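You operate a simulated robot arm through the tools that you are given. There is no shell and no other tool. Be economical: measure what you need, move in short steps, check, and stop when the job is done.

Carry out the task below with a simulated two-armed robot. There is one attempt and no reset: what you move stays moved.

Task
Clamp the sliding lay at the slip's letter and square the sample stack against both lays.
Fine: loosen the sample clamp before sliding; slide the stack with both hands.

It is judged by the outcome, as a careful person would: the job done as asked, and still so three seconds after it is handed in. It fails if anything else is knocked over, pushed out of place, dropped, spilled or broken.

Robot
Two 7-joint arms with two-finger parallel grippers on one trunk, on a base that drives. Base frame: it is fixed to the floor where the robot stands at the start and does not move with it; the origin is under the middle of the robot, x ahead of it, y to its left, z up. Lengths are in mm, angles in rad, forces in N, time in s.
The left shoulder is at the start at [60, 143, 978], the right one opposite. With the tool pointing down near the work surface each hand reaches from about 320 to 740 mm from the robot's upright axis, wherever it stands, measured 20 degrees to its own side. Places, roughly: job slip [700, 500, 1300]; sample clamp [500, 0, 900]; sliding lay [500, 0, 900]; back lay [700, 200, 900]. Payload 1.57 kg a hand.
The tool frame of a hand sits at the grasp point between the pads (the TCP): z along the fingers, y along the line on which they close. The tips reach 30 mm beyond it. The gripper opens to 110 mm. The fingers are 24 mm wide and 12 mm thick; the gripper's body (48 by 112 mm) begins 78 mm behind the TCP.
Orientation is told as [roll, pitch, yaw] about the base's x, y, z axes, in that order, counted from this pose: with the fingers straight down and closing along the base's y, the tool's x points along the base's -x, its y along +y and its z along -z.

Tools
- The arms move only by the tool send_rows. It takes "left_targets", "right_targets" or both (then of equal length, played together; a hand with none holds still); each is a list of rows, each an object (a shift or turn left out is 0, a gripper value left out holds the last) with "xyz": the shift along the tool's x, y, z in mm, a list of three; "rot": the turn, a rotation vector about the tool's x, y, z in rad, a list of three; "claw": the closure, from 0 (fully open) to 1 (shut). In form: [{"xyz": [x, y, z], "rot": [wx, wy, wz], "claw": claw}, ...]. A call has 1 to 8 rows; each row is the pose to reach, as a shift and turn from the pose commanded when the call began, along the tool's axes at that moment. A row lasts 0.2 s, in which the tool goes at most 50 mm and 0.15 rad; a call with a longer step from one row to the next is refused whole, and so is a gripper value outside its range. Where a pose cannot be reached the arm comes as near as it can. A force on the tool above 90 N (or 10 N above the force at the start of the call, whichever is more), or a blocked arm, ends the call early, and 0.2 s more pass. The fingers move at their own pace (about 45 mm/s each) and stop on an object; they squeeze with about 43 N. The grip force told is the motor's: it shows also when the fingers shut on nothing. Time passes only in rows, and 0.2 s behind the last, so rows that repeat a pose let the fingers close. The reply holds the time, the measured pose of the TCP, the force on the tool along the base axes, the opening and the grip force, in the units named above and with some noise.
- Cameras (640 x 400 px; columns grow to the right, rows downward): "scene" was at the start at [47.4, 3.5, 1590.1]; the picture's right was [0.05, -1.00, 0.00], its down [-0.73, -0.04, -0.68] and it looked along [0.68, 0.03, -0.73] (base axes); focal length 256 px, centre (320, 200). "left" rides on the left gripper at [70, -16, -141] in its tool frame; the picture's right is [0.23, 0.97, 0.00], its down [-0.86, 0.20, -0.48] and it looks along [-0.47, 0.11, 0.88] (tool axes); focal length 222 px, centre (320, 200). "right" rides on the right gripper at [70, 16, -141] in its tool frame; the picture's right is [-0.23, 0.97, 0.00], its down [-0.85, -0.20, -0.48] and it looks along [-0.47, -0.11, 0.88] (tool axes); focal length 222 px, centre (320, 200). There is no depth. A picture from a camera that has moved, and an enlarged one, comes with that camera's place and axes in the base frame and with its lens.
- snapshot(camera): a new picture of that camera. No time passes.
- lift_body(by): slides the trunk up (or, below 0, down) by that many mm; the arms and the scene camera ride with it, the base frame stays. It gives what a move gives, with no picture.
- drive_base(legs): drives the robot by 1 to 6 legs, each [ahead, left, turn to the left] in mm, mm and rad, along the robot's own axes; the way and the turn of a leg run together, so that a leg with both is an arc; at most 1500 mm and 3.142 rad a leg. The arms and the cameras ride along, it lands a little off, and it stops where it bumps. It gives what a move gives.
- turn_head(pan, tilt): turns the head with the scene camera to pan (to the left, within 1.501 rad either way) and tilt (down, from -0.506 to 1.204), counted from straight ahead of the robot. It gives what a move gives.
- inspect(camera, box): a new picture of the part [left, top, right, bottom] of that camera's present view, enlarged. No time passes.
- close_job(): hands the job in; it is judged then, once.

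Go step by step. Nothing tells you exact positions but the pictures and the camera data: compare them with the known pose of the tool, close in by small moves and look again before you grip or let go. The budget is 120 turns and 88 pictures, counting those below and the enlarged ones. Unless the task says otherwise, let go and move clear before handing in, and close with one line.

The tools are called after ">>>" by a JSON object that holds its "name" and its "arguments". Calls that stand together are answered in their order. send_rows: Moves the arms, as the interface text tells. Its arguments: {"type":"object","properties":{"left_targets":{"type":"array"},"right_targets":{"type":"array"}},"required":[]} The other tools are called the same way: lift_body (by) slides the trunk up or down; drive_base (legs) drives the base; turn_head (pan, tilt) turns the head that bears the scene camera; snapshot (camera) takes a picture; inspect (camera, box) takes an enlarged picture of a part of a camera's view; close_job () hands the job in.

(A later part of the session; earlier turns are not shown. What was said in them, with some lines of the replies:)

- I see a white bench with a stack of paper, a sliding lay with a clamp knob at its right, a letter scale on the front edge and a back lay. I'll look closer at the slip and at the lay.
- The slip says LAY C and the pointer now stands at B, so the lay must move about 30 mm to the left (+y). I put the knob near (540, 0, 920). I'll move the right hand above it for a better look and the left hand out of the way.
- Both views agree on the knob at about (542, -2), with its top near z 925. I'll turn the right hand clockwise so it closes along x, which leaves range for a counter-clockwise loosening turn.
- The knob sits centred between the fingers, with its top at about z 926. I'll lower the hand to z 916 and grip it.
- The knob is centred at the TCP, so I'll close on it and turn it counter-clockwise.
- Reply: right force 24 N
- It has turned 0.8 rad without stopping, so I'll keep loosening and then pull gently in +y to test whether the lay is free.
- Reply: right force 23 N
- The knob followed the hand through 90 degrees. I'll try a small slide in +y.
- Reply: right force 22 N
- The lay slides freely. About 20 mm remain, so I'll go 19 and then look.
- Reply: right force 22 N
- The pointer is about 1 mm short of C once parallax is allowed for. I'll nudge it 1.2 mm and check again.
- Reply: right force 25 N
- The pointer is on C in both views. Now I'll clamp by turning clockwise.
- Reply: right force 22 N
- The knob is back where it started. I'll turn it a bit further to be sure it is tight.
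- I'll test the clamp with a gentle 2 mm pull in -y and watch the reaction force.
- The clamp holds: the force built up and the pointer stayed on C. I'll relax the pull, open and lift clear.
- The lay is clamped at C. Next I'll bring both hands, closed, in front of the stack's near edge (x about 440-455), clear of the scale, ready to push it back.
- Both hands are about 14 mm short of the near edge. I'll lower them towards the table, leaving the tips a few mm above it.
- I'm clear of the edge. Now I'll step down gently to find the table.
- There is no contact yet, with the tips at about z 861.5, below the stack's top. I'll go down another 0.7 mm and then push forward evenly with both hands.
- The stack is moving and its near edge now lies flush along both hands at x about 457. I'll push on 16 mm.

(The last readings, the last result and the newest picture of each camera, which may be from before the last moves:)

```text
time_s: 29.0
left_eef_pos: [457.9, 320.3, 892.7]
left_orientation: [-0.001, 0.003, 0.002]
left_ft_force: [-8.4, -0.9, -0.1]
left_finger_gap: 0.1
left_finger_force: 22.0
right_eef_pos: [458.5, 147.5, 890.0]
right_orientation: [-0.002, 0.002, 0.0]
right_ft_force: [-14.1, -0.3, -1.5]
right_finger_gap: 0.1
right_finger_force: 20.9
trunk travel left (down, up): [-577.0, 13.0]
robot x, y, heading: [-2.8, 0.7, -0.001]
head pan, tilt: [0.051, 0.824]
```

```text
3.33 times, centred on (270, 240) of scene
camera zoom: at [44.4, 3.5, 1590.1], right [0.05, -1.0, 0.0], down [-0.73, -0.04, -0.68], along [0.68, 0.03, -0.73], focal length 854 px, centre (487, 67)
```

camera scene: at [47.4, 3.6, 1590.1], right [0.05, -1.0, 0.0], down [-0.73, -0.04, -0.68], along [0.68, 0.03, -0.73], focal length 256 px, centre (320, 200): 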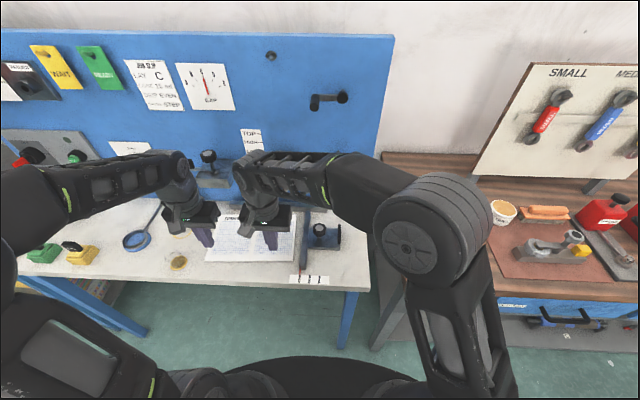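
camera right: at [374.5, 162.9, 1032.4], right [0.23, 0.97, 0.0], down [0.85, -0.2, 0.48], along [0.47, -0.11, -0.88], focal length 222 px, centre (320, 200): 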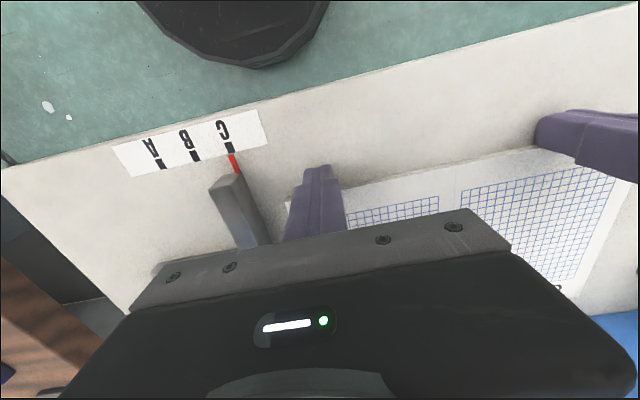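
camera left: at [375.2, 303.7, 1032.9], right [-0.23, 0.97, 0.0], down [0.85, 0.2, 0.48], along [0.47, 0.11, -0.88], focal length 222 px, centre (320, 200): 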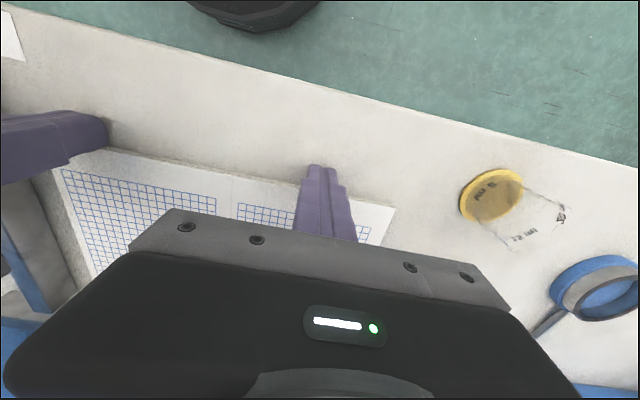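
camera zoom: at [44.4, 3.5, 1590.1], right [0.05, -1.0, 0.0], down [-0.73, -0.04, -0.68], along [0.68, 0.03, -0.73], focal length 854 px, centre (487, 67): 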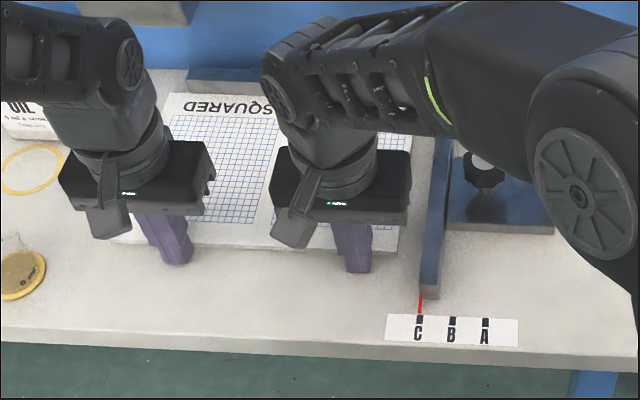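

The stack is now against the back lay: both hands met resistance at the same x. I'll ease the right hand to a light hold, lift the left hand and turn it to push the left edge.

>>> {"name": "send_rows", "arguments": {"right_targets": [{"xyz": [1, 0, 0]}, {"xyz": [2, 0, 0]}, {"xyz": [2, 0, 0]}, {"xyz": [2, 0, 0]}, {"xyz": [2, 0, 0]}, {"xyz": [2, 0, 0]}], "left_targets": [{"xyz": [5, 0, 0]}, {"xyz": [14, 0, 0]}, {"xyz": [14, 0, -40]}, {"xyz": [14, 0, -80]}, {"xyz": [14, 0, -120]}, {"xyz": [14, 40, -140]}]}}

>>> {"name": "send_rows", "arguments": {"left_targets": [{"xyz": [-10, 5, 0], "rot": [0, 0, -0.14]}, {"xyz": [-20, 10, 0], "rot": [0, 0, -0.28]}, {"xyz": [-30, 15, 0], "rot": [0, 0, -0.42]}, {"xyz": [-40, 20, 0], "rot": [0, 0, -0.56]}, {"xyz": [-50, 30, 0], "rot": [0, 0, -0.7]}, {"xyz": [-60, 40, 0], "rot": [0, 0, -0.84]}, {"xyz": [-70, 50, 0], "rot": [0, 0, -0.98]}, {"xyz": [-80, 60, 0], "rot": [0, 0, -1.12]}]}}

>>> {"name": "send_rows", "arguments": {"left_targets": [{"rot": [0, 0, -0.15]}, {"rot": [0, 0, -0.3]}, {"rot": [0, 0, -0.45]}, {"rot": [0, 0, -0.45]}]}}

>>> {"name": "snapshot", "arguments": {"camera": "scene"}}

>>> {"name": "snapshot", "arguments": {"camera": "left"}}

>>> {"name": "snapshot", "arguments": {"camera": "right"}}

```text
time_s: 30.4
left_eef_pos: [446.6, 362.9, 1032.0]
left_orientation: [0.001, -0.002, 0.001]
left_ft_force: [-0.3, 0.6, 0.1]
left_finger_gap: 0.1
left_finger_force: 21.6
right_eef_pos: [457.0, 146.5, 890.6]
right_orientation: [-0.002, 0.0, 0.0]
right_ft_force: [-18.6, 0.0, -2.3]
right_finger_gap: 0.0
right_finger_force: 21.3
trunk travel left (down, up): [-577.0, 13.0]
robot x, y, heading: [2.8, -2.1, -0.003]
head pan, tilt: [0.051, 0.824]
```

```text
time_s: 32.2
left_eef_pos: [524.8, 422.5, 1032.2]
left_orientation: [0.0, 0.0, 1.122]
left_ft_force: [0.4, -0.7, -0.6]
left_finger_gap: 0.2
left_finger_force: 21.0
right_eef_pos: [457.7, 146.6, 891.4]
right_orientation: [0.002, 0.0, -0.001]
right_ft_force: [-18.9, -0.4, -1.5]
right_finger_gap: 0.0
right_finger_force: 21.6
trunk travel left (down, up): [-577.0, 13.0]
robot x, y, heading: [3.3, -2.6, 0.0]
head pan, tilt: [0.051, 0.824]
```

```text
time_s: 33.2
left_eef_pos: [525.6, 422.2, 1031.5]
left_orientation: [-0.001, -0.002, 1.573]
left_ft_force: [0.4, -0.1, 0.2]
left_finger_gap: 0.1
left_finger_force: 21.0
right_eef_pos: [458.0, 146.5, 892.0]
right_orientation: [0.0, -0.001, 0.0]
right_ft_force: [-20.3, -0.9, -1.5]
right_finger_gap: 0.1
right_finger_force: 21.7
trunk travel left (down, up): [-577.0, 13.0]
robot x, y, heading: [1.0, 0.6, 0.002]
head pan, tilt: [0.051, 0.824]
```

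```text
49 pictures are left
camera scene: at [45.1, 3.5, 1590.2], right [0.05, -1.0, 0.0], down [-0.73, -0.04, -0.68], along [0.68, 0.03, -0.73], focal length 256 px, centre (320, 200)
```

scene: 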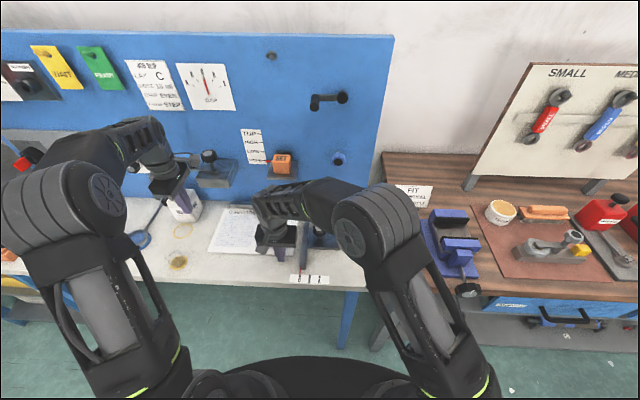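

```text
48 pictures are left
camera left: at [541.5, 350.6, 1173.1], right [-0.97, -0.23, 0.0], down [-0.2, 0.85, 0.48], along [-0.11, 0.47, -0.88], focal length 222 px, centre (320, 200)
```

left: 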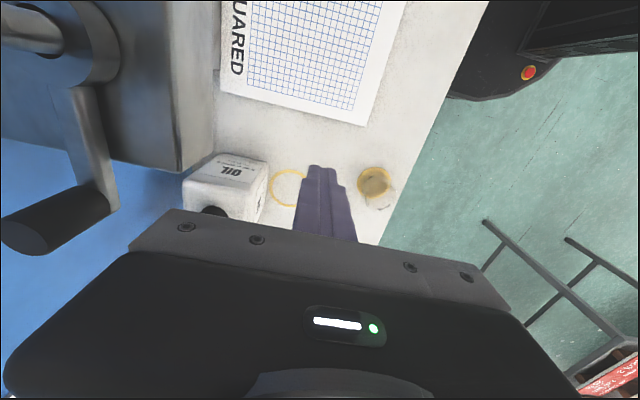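

```text
47 pictures are left
camera right: at [386.9, 163.3, 1032.6], right [0.23, 0.97, 0.0], down [0.85, -0.2, 0.48], along [0.47, -0.11, -0.88], focal length 222 px, centre (320, 200)
```

right: 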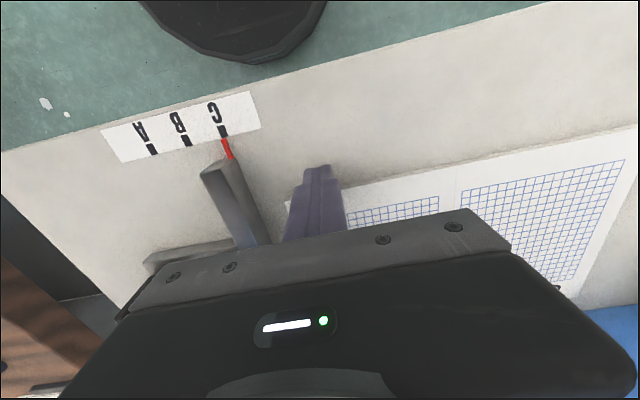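

The left edge lies at y about 394 and the oil bottle is beyond y about 446. I'll open the left fingers partly, for two contacts along the edge, and lower to (543, 417).

>>> {"name": "send_rows", "arguments": {"left_targets": [{"xyz": [5, -18, 10], "claw": 0.55}, {"xyz": [5, -18, 40]}, {"xyz": [5, -18, 75]}, {"xyz": [5, -18, 105]}, {"xyz": [5, -18, 125]}, {"xyz": [5, -18, 134]}, {"xyz": [5, -18, 134]}]}}

>>> {"name": "snapshot", "arguments": {"camera": "left"}}

>>> {"name": "inspect", "arguments": {"camera": "scene", "box": [130, 170, 330, 290]}}

```text
time_s: 34.8
left_eef_pos: [544.7, 416.5, 898.8]
left_orientation: [-0.003, -0.001, 1.572]
left_ft_force: [-0.6, -0.2, 0.8]
left_finger_gap: 49.3
left_finger_force: 0.1
right_eef_pos: [458.8, 146.6, 891.5]
right_orientation: [0.001, -0.001, -0.001]
right_ft_force: [-19.0, -1.7, -1.9]
right_finger_gap: 0.1
right_finger_force: 21.7
trunk travel left (down, up): [-577.0, 13.0]
robot x, y, heading: [1.0, -3.0, -0.001]
head pan, tilt: [0.051, 0.824]
```

```text
46 pictures are left
camera left: at [560.4, 345.5, 1039.0], right [-0.97, -0.23, 0.0], down [-0.2, 0.86, 0.48], along [-0.11, 0.47, -0.88], focal length 222 px, centre (320, 200)
```

left: 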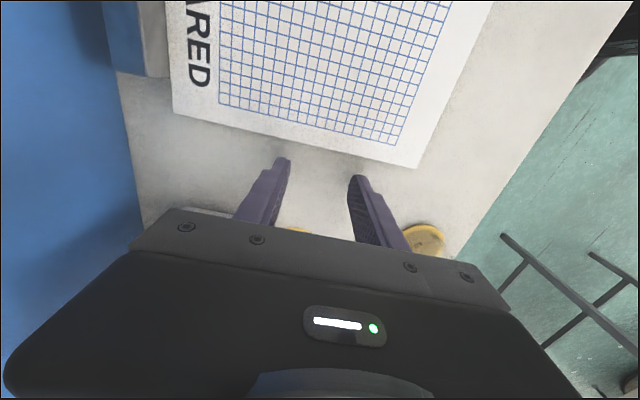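

```text
3.20 times, centred on (230, 230) of scene
camera zoom: at [45.1, 3.5, 1590.1], right [0.05, -1.0, 0.0], down [-0.73, -0.04, -0.68], along [0.68, 0.03, -0.73], focal length 820 px, centre (608, 104)
```

zoom: 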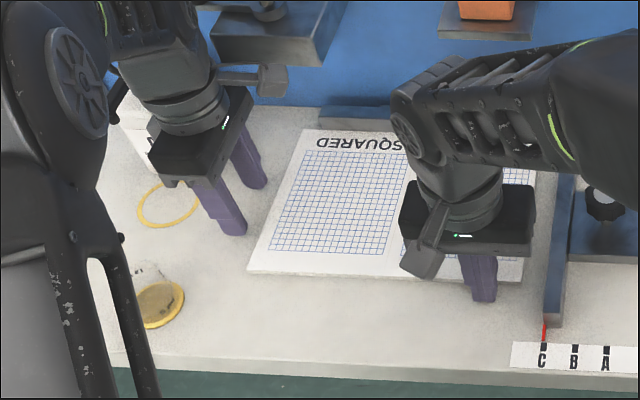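

The edge is at y about 390 and parallel, and the fingers are clear of it. I'll lower to table height, ease the right hand, and push -y.

>>> {"name": "send_rows", "arguments": {"left_targets": [{"xyz": [0, 0, 3]}, {"xyz": [0, 0, 5.5]}, {"xyz": [0, 0, 5.5]}], "right_targets": [{"xyz": [1, 0, 0]}, {"xyz": [1.8, 0, 0]}, {"xyz": [1.8, 0, 0]}]}}

>>> {"name": "send_rows", "arguments": {"left_targets": [{"xyz": [6, 0, 0]}, {"xyz": [12, 0, 0]}, {"xyz": [17, 0, 0]}, {"xyz": [22, 0, 0]}, {"xyz": [27, 0, 0]}, {"xyz": [32, 0, 0]}, {"xyz": [32, 0, 0]}]}}

>>> {"name": "snapshot", "arguments": {"camera": "left"}}

>>> {"name": "inspect", "arguments": {"camera": "scene", "box": [180, 180, 360, 300]}}

```text
time_s: 35.6
left_eef_pos: [544.9, 417.2, 891.9]
left_orientation: [0.0, -0.002, 1.569]
left_ft_force: [0.1, 0.4, 0.1]
left_finger_gap: 49.5
left_finger_force: 0.1
right_eef_pos: [458.3, 146.5, 891.6]
right_orientation: [-0.002, -0.003, -0.003]
right_ft_force: [-10.2, 0.8, -1.9]
right_finger_gap: 0.2
right_finger_force: 21.3
trunk travel left (down, up): [-577.0, 13.0]
robot x, y, heading: [2.8, 0.5, 0.0]
head pan, tilt: [0.051, 0.824]
```

```text
time_s: 37.2
left_eef_pos: [545.1, 383.4, 891.7]
left_orientation: [-0.001, 0.001, 1.57]
left_ft_force: [-0.2, 1.6, 0.7]
left_finger_gap: 49.3
left_finger_force: 0.1
right_eef_pos: [458.0, 146.6, 889.5]
right_orientation: [0.002, -0.002, -0.001]
right_ft_force: [-1.7, -0.5, 0.7]
right_finger_gap: 0.0
right_finger_force: 21.4
trunk travel left (down, up): [-577.0, 13.0]
robot x, y, heading: [4.3, -0.8, -0.005]
head pan, tilt: [0.051, 0.824]
```

```text
44 pictures are left
camera left: at [561.0, 312.6, 1033.1], right [-0.97, -0.23, 0.0], down [-0.2, 0.86, 0.48], along [-0.11, 0.47, -0.88], focal length 222 px, centre (320, 200)
```

left: 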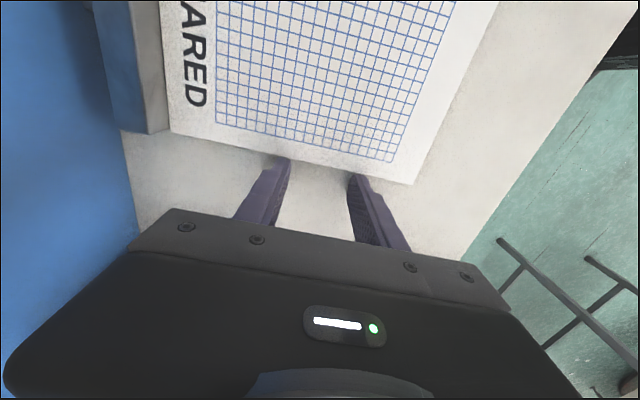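

```text
3.33 times, centred on (270, 240) of scene
camera zoom: at [47.1, 3.7, 1590.1], right [0.05, -1.0, 0.0], down [-0.73, -0.04, -0.68], along [0.68, 0.03, -0.73], focal length 854 px, centre (487, 67)
```

zoom: 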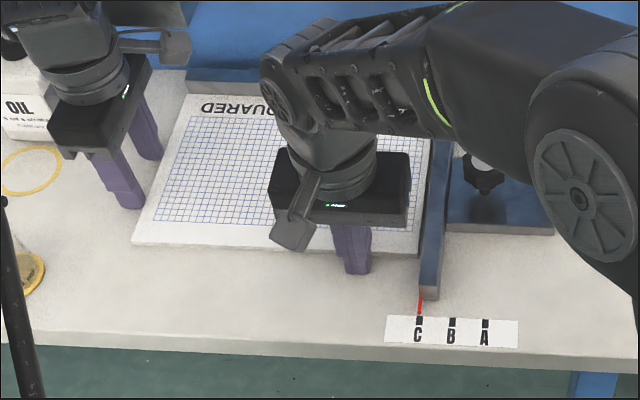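

There is little resistance, and only a few mm remain to the sliding lay. I'll advance in small steps and watch the force.

>>> {"name": "send_rows", "arguments": {"left_targets": [{"xyz": [2, 0, 0]}, {"xyz": [4, 0, 0]}, {"xyz": [6, 0, 0]}, {"xyz": [6, 0, 0]}]}}

>>> {"name": "inspect", "arguments": {"camera": "scene", "box": [280, 210, 328, 270]}}

```text
time_s: 38.2
left_eef_pos: [545.2, 377.4, 892.1]
left_orientation: [0.0, 0.0, 1.57]
left_ft_force: [-0.1, 1.0, 0.2]
left_finger_gap: 49.5
left_finger_force: 0.0
right_eef_pos: [458.2, 146.9, 890.1]
right_orientation: [-0.001, 0.0, 0.0]
right_ft_force: [0.1, -0.3, 0.9]
right_finger_gap: 0.0
right_finger_force: 21.1
trunk travel left (down, up): [-577.0, 13.0]
robot x, y, heading: [1.3, 3.1, -0.0]
head pan, tilt: [0.051, 0.824]
```

```text
6.67 times, centred on (304, 240) of scene
camera zoom: at [47.5, 3.7, 1590.1], right [0.05, -1.0, 0.0], down [-0.73, -0.04, -0.68], along [0.68, 0.03, -0.73], focal length 1707 px, centre (427, -67)
```

zoom: 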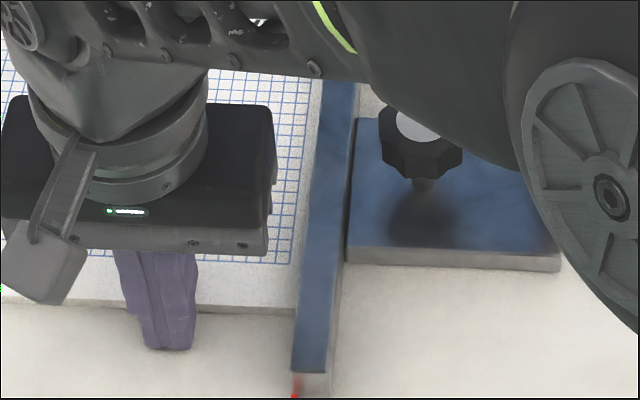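

The remaining gap is hidden behind the bar, so I'll step on until I feel contact.

>>> {"name": "send_rows", "arguments": {"left_targets": [{"xyz": [1.5, 0, 0]}, {"xyz": [3, 0, 0]}, {"xyz": [3, 0, 0]}]}}

>>> {"name": "send_rows", "arguments": {"left_targets": [{"xyz": [1, 0, 0]}, {"xyz": [2, 0, 0]}, {"xyz": [2, 0, 0]}]}}

```text
time_s: 39.0
left_eef_pos: [544.6, 376.8, 892.4]
left_orientation: [0.001, -0.001, 1.571]
left_ft_force: [0.0, 9.5, -0.1]
left_finger_gap: 49.5
left_finger_force: 0.6
right_eef_pos: [456.9, 147.7, 888.9]
right_orientation: [0.0, 0.0, 0.0]
right_ft_force: [-0.6, 0.3, -0.3]
right_finger_gap: 0.1
right_finger_force: 21.3
trunk travel left (down, up): [-577.0, 13.0]
robot x, y, heading: [1.2, 2.1, -0.001]
head pan, tilt: [0.051, 0.824]
```

```text
time_s: 39.8
left_eef_pos: [544.5, 377.8, 891.8]
left_orientation: [0.0, -0.003, 1.573]
left_ft_force: [3.3, 24.3, 3.6]
left_finger_gap: 49.8
left_finger_force: 0.0
right_eef_pos: [458.2, 148.9, 889.8]
right_orientation: [-0.002, 0.0, 0.001]
right_ft_force: [0.3, -1.0, 1.3]
right_finger_gap: 0.2
right_finger_force: 20.9
trunk travel left (down, up): [-577.0, 13.0]
robot x, y, heading: [-2.6, -2.5, -0.001]
head pan, tilt: [0.051, 0.824]
```

The stack is against the sliding lay, with a firm reaction on the left hand. I'll ease the left hand, shift the right hand to the middle of the near edge and re-seat the stack against the back lay.

>>> {"name": "send_rows", "arguments": {"left_targets": [{"xyz": [-1.5, 0, 0]}, {"xyz": [-3, 0, 0]}, {"xyz": [-3, 0, 0]}, {"xyz": [-3, 0, 0]}, {"xyz": [-3, 0, 0]}, {"xyz": [-3, 0, 0]}], "right_targets": [{"xyz": [5, 0, -1]}, {"xyz": [8, 20, -1]}, {"xyz": [8, 45, -1]}, {"xyz": [8, 70, -1]}, {"xyz": [2, 70, -1]}, {"xyz": [2, 70, -1]}]}}

>>> {"name": "send_rows", "arguments": {"right_targets": [{"xyz": [-2, 0, 0]}, {"xyz": [-3.5, 0, 0]}, {"xyz": [-3.5, 0, 0]}]}}

>>> {"name": "snapshot", "arguments": {"camera": "scene"}}

```text
time_s: 41.2
left_eef_pos: [544.3, 377.6, 891.0]
left_orientation: [0.001, 0.001, 1.571]
left_ft_force: [2.0, 15.6, 5.0]
left_finger_gap: 49.7
left_finger_force: 0.3
right_eef_pos: [456.9, 217.0, 892.3]
right_orientation: [-0.002, 0.0, -0.001]
right_ft_force: [0.4, -1.0, 0.0]
right_finger_gap: 0.0
right_finger_force: 21.2
trunk travel left (down, up): [-577.0, 13.0]
robot x, y, heading: [0.6, -0.2, 0.004]
head pan, tilt: [0.051, 0.824]
```

```text
time_s: 42.0
left_eef_pos: [545.2, 377.7, 891.7]
left_orientation: [-0.002, 0.001, 1.57]
left_ft_force: [5.9, 15.4, -1.6]
left_finger_gap: 50.0
left_finger_force: 0.3
right_eef_pos: [458.0, 219.2, 891.4]
right_orientation: [-0.001, 0.003, -0.001]
right_ft_force: [-10.3, -2.3, 3.2]
right_finger_gap: 0.0
right_finger_force: 21.2
trunk travel left (down, up): [-577.0, 13.0]
robot x, y, heading: [-0.0, 0.1, 0.004]
head pan, tilt: [0.051, 0.824]
```

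```text
41 pictures are left
camera scene: at [46.8, 5.3, 1590.0], right [0.05, -1.0, 0.0], down [-0.73, -0.04, -0.68], along [0.68, 0.03, -0.73], focal length 256 px, centre (320, 200)
```

scene: 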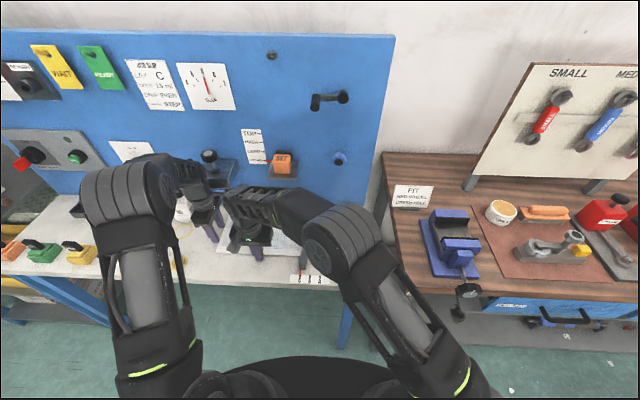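

It is seated on both lays. I'll give one firmer nudge, then back the hands off and lift clear for inspection.

>>> {"name": "send_rows", "arguments": {"right_targets": [{"xyz": [-2.5, 0, 0]}, {"xyz": [-2.5, 0, 0]}, {"xyz": [0, 0, 0]}, {"xyz": [10, 0, 0]}, {"xyz": [14, 0, -20]}, {"xyz": [14, 0, -60]}, {"xyz": [14, 0, -105]}, {"xyz": [14, 0, -150]}], "left_targets": [{"xyz": [0, 0, 0]}, {"xyz": [0, 0, 0]}, {"xyz": [0, 0, 0]}, {"xyz": [-4, 0, 0]}, {"xyz": [-12, 0, 0]}, {"xyz": [-14, 0, -35]}, {"xyz": [-14, 0, -75]}, {"xyz": [-14, 0, -120]}]}}

>>> {"name": "send_rows", "arguments": {"right_targets": [{"xyz": [5, -40, -20]}, {"xyz": [10, -80, -40]}, {"xyz": [15, -120, -60]}, {"xyz": [20, -160, -80]}, {"xyz": [20, -200, -90]}, {"xyz": [20, -240, -90]}, {"xyz": [20, -280, -90]}]}}

>>> {"name": "snapshot", "arguments": {"camera": "scene"}}

>>> {"name": "snapshot", "arguments": {"camera": "left"}}

>>> {"name": "inspect", "arguments": {"camera": "scene", "box": [190, 190, 350, 290]}}

```text
time_s: 43.5
left_eef_pos: [529.7, 382.1, 920.0]
left_orientation: [0.043, 0.007, 1.561]
left_ft_force: [-1.6, 0.0, 0.3]
left_finger_gap: 49.5
left_finger_force: 0.2
right_eef_pos: [442.6, 214.2, 959.8]
right_orientation: [0.001, -0.006, -0.002]
right_ft_force: [-1.4, -1.7, 0.8]
right_finger_gap: 0.0
right_finger_force: 21.1
trunk travel left (down, up): [-577.0, 13.0]
robot x, y, heading: [3.1, 0.5, -0.002]
head pan, tilt: [0.051, 0.824]
stopped in row 7 (left hand): the force on the tool passed its limit (the readings are from after the stop); the commanded pose is now the measured one
```

```text
time_s: 45.1
left_eef_pos: [531.7, 382.5, 916.4]
left_orientation: [0.046, 0.009, 1.562]
left_ft_force: [0.1, -0.6, 0.0]
left_finger_gap: 49.7
left_finger_force: 0.0
right_eef_pos: [424.4, -67.2, 1046.1]
right_orientation: [0.001, -0.001, -0.003]
right_ft_force: [0.4, -0.4, -0.1]
right_finger_gap: 0.0
right_finger_force: 21.6
trunk travel left (down, up): [-577.0, 13.0]
robot x, y, heading: [-1.8, -0.9, 0.003]
head pan, tilt: [0.051, 0.824]
```

```text
40 pictures are left
camera scene: at [47.5, 2.1, 1590.1], right [0.05, -1.0, 0.0], down [-0.73, -0.04, -0.68], along [0.68, 0.03, -0.73], focal length 256 px, centre (320, 200)
```

scene: 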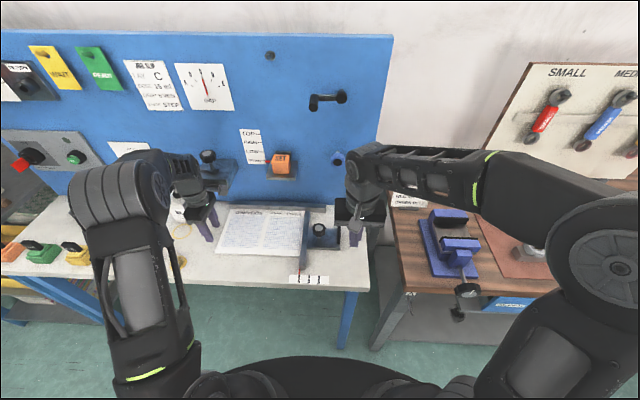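

```text
39 pictures are left
camera left: at [554.5, 312.2, 1056.7], right [-0.97, -0.22, 0.05], down [-0.17, 0.86, 0.48], along [-0.15, 0.46, -0.88], focal length 222 px, centre (320, 200)
```

left: 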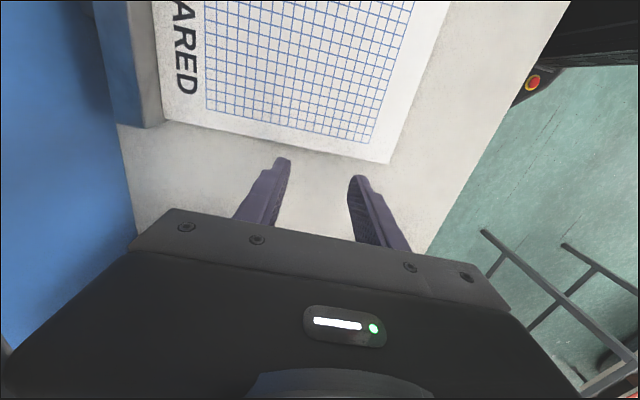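

```text
4.00 times, centred on (270, 240) of scene
camera zoom: at [47.5, 2.1, 1590.1], right [0.05, -1.0, 0.0], down [-0.73, -0.04, -0.68], along [0.68, 0.03, -0.73], focal length 1024 px, centre (520, 40)
```

zoom: 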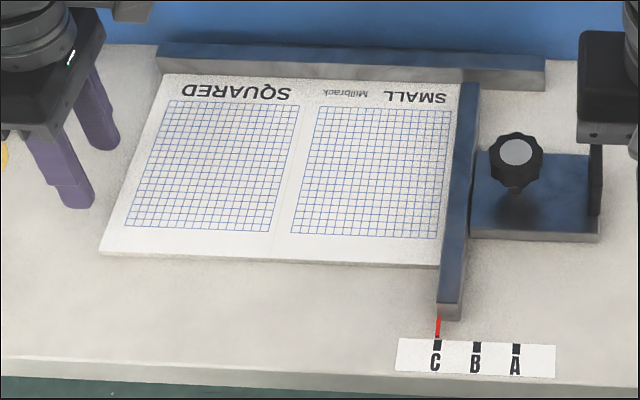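

The stack looks square on both lays with the pointer at C. However, the left hand bumped something while lifting, so I'll see what it touched before moving on.

>>> {"name": "inspect", "arguments": {"camera": "scene", "box": [150, 130, 310, 250]}}

>>> {"name": "snapshot", "arguments": {"camera": "right"}}

```text
3.33 times, centred on (230, 190) of scene
camera zoom: at [47.5, 2.1, 1590.1], right [0.05, -1.0, 0.0], down [-0.73, -0.04, -0.68], along [0.68, 0.03, -0.73], focal length 854 px, centre (620, 233)
```

zoom: 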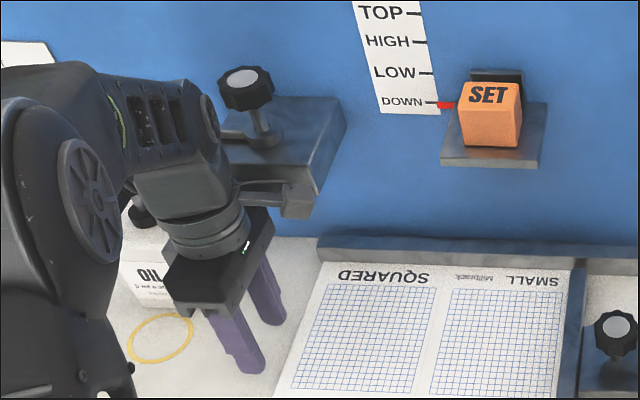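

```text
36 pictures are left
camera right: at [353.5, -50.2, 1187.8], right [0.23, 0.97, 0.0], down [0.85, -0.2, 0.48], along [0.47, -0.11, -0.88], focal length 222 px, centre (320, 200)
```

right: 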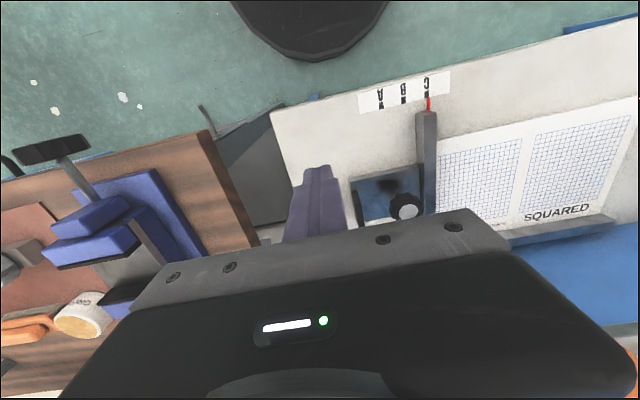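

The left camera bracket touched the underside of the fixed block above. The block looks unmoved. I'll slide the left hand back in -x before lifting.

>>> {"name": "send_rows", "arguments": {"left_targets": [{"xyz": [0, 15, 0]}, {"xyz": [0, 35, -2]}, {"xyz": [-5, 60, -4]}, {"xyz": [-5, 85, -6]}, {"xyz": [-5, 105, -15]}, {"xyz": [-5, 110, -50]}, {"xyz": [-5, 110, -95]}, {"xyz": [-5, 110, -140]}]}}

>>> {"name": "send_rows", "arguments": {"left_targets": [{"xyz": [-40, 0, -30]}, {"xyz": [-80, 0, -40]}, {"xyz": [-110, 0, -40]}, {"xyz": [-110, 0, -40]}]}}

>>> {"name": "snapshot", "arguments": {"camera": "scene"}}

>>> {"name": "inspect", "arguments": {"camera": "scene", "box": [190, 190, 350, 290]}}

>>> {"name": "inspect", "arguments": {"camera": "scene", "box": [100, 130, 260, 250]}}

```text
time_s: 46.9
left_eef_pos: [427.5, 389.8, 1061.6]
left_orientation: [0.049, 0.007, 1.561]
left_ft_force: [0.1, -0.5, 0.1]
left_finger_gap: 49.5
left_finger_force: 0.1
right_eef_pos: [424.8, -66.4, 1047.2]
right_orientation: [0.0, -0.002, -0.003]
right_ft_force: [0.1, -0.7, -0.3]
right_finger_gap: 0.1
right_finger_force: 21.1
trunk travel left (down, up): [-577.0, 13.0]
robot x, y, heading: [0.5, -0.7, -0.003]
head pan, tilt: [0.051, 0.824]
```

```text
time_s: 47.9
left_eef_pos: [431.3, 500.4, 1098.9]
left_orientation: [0.049, 0.011, 1.563]
left_ft_force: [-0.6, -0.4, 0.0]
left_finger_gap: 49.6
left_finger_force: 0.1
right_eef_pos: [424.8, -65.6, 1046.3]
right_orientation: [0.001, -0.001, -0.003]
right_ft_force: [0.2, 0.2, 1.2]
right_finger_gap: 0.0
right_finger_force: 21.8
trunk travel left (down, up): [-577.0, 13.0]
robot x, y, heading: [-0.9, -3.2, -0.005]
head pan, tilt: [0.051, 0.824]
```

```text
35 pictures are left
camera scene: at [47.6, 2.7, 1590.1], right [0.05, -1.0, 0.0], down [-0.73, -0.04, -0.68], along [0.68, 0.03, -0.73], focal length 256 px, centre (320, 200)
```

scene: 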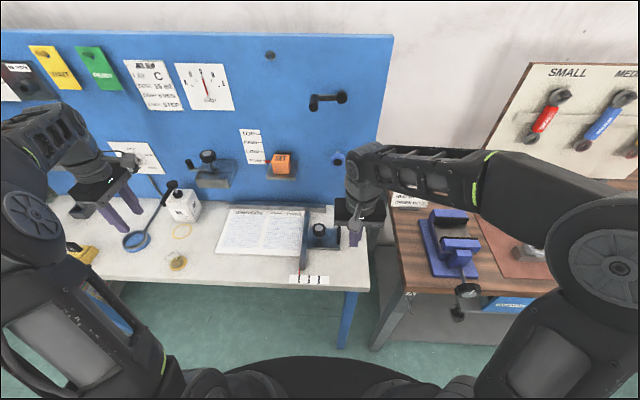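

```text
4.00 times, centred on (270, 240) of scene
camera zoom: at [47.6, 2.7, 1590.1], right [0.05, -1.0, 0.0], down [-0.73, -0.04, -0.68], along [0.68, 0.03, -0.73], focal length 1024 px, centre (520, 40)
```

zoom: 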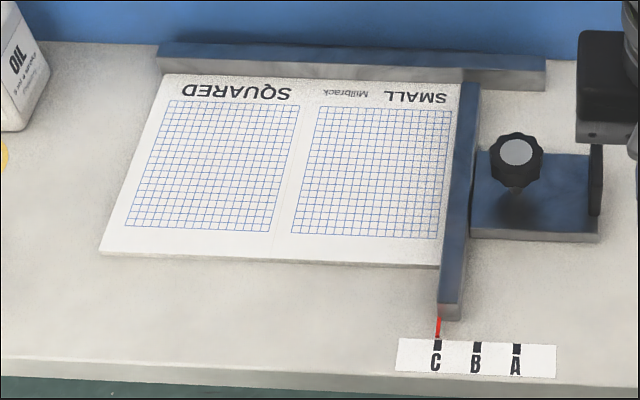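

```text
3.33 times, centred on (180, 190) of scene
camera zoom: at [47.6, 2.7, 1590.1], right [0.05, -1.0, 0.0], down [-0.73, -0.04, -0.68], along [0.68, 0.03, -0.73], focal length 854 px, centre (787, 233)
```

zoom: 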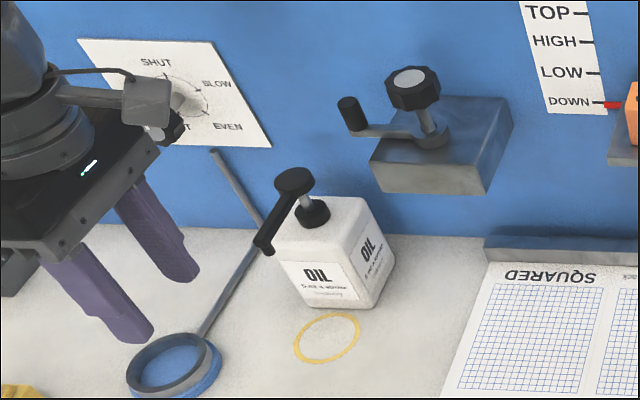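

Everything is in place. I'll turn the left hand back to view the joint between stack and sliding lay from the left side.

>>> {"name": "send_rows", "arguments": {"left_targets": [{"xyz": [10, 2, -10], "rot": [0, 0, 0.14]}, {"xyz": [25, 3, -15], "rot": [0, 0, 0.28]}, {"xyz": [45, 4, -20], "rot": [0, 0, 0.42]}, {"xyz": [70, 6, -20], "rot": [0, 0, 0.56]}, {"xyz": [95, 8, -20], "rot": [0, 0, 0.7]}, {"xyz": [120, 10, -20], "rot": [0, 0, 0.84]}, {"xyz": [150, 12, -20], "rot": [0, 0, 0.98]}, {"xyz": [180, 13, -20], "rot": [0, 0, 1.12]}]}}

>>> {"name": "send_rows", "arguments": {"left_targets": [{"rot": [0, 0, 0.14]}, {"rot": [0, 0, 0.28]}, {"rot": [0, 0, 0.44]}, {"rot": [0, 0, 0.44]}]}}

>>> {"name": "snapshot", "arguments": {"camera": "left"}}

>>> {"name": "inspect", "arguments": {"camera": "left", "box": [80, 30, 280, 220]}}

```text
time_s: 49.7
left_eef_pos: [418.0, 321.5, 1122.3]
left_orientation: [0.012, 0.047, 0.44]
left_ft_force: [0.4, -0.2, 0.3]
left_finger_gap: 49.5
left_finger_force: 0.0
right_eef_pos: [425.6, -66.3, 1046.7]
right_orientation: [-0.001, -0.002, -0.003]
right_ft_force: [-0.3, -0.8, -0.4]
right_finger_gap: 0.0
right_finger_force: 21.5
trunk travel left (down, up): [-577.0, 13.0]
robot x, y, heading: [1.2, -1.7, -0.003]
head pan, tilt: [0.051, 0.824]
```

```text
refused: row 3 steps farther than a row can; nothing moved
```

```text
32 pictures are left
camera left: at [368.6, 276.2, 1266.2], right [-0.62, 0.78, 0.02], down [0.71, 0.55, 0.44], along [0.33, 0.29, -0.9], focal length 222 px, centre (320, 200)
```

left: 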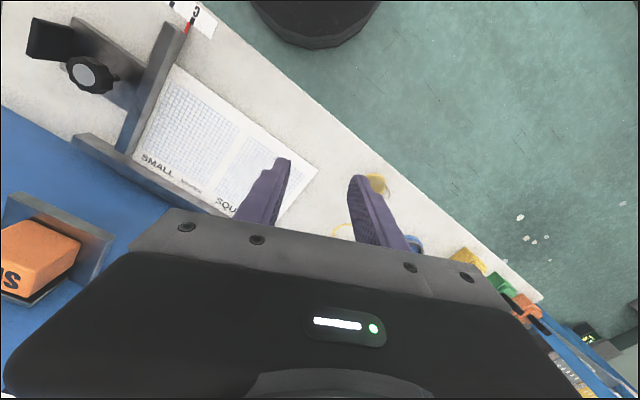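

```text
2.11 times, centred on (180, 125) of left
camera zoom: at [368.6, 276.2, 1266.2], right [-0.62, 0.78, 0.02], down [0.71, 0.55, 0.44], along [0.33, 0.29, -0.9], focal length 468 px, centre (615, 358)
```

zoom: 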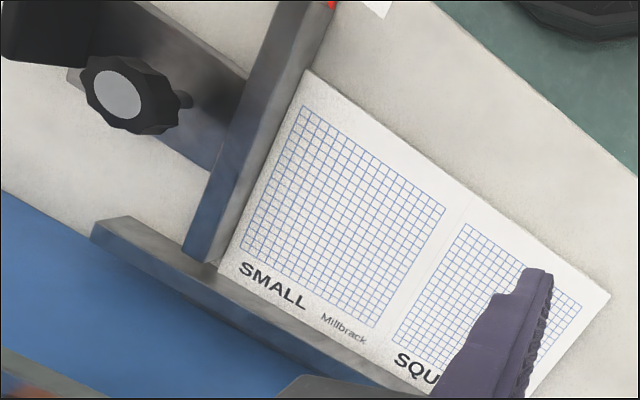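

This view shows the stack flush along both lays with no visible gap. One last zoom will check the pointer and the joint.

>>> {"name": "inspect", "arguments": {"camera": "left", "box": [160, 0, 224, 40]}}

>>> {"name": "inspect", "arguments": {"camera": "left", "box": [130, 60, 230, 220]}}

>>> {"name": "inspect", "arguments": {"camera": "scene", "box": [280, 258, 328, 288]}}

```text
10.00 times, centred on (192, 20) of left
camera zoom: at [368.6, 276.2, 1266.2], right [-0.62, 0.78, 0.02], down [0.71, 0.55, 0.44], along [0.33, 0.29, -0.9], focal length 2221 px, centre (1600, 2000)
```

zoom: 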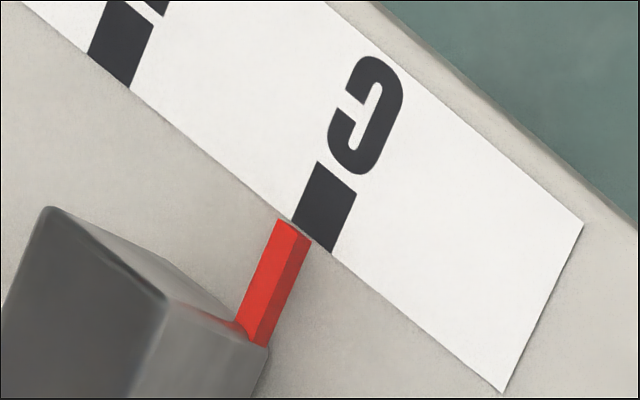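

```text
2.50 times, centred on (180, 140) of left
camera zoom: at [368.6, 276.2, 1266.2], right [-0.62, 0.78, 0.02], down [0.71, 0.55, 0.44], along [0.33, 0.29, -0.9], focal length 555 px, centre (670, 350)
```

zoom: 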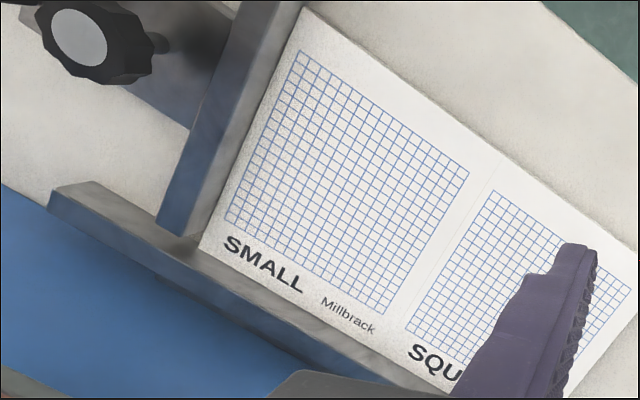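

```text
13.33 times, centred on (304, 273) of scene
camera zoom: at [47.7, 2.7, 1590.1], right [0.05, -1.0, 0.0], down [-0.73, -0.04, -0.68], along [0.68, 0.03, -0.73], focal length 3414 px, centre (533, -773)
```

zoom: 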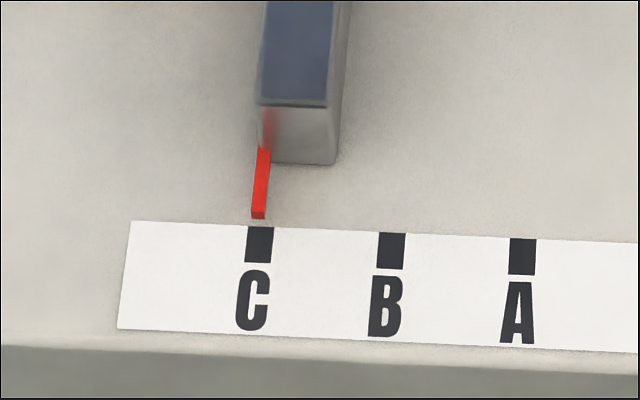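

The pointer is on C, the lay is clamped, the stack is flush with both lays and both hands are clear. I'm handing in.

>>> {"name": "close_job", "arguments": {}}

```text
The job is handed in.
```

The sliding lay is clamped at C, as the slip asks, and the sample stack sits square against both lays. While lifting clear, the left hand bumped a wall-mounted block, but I saw nothing moved or damaged.
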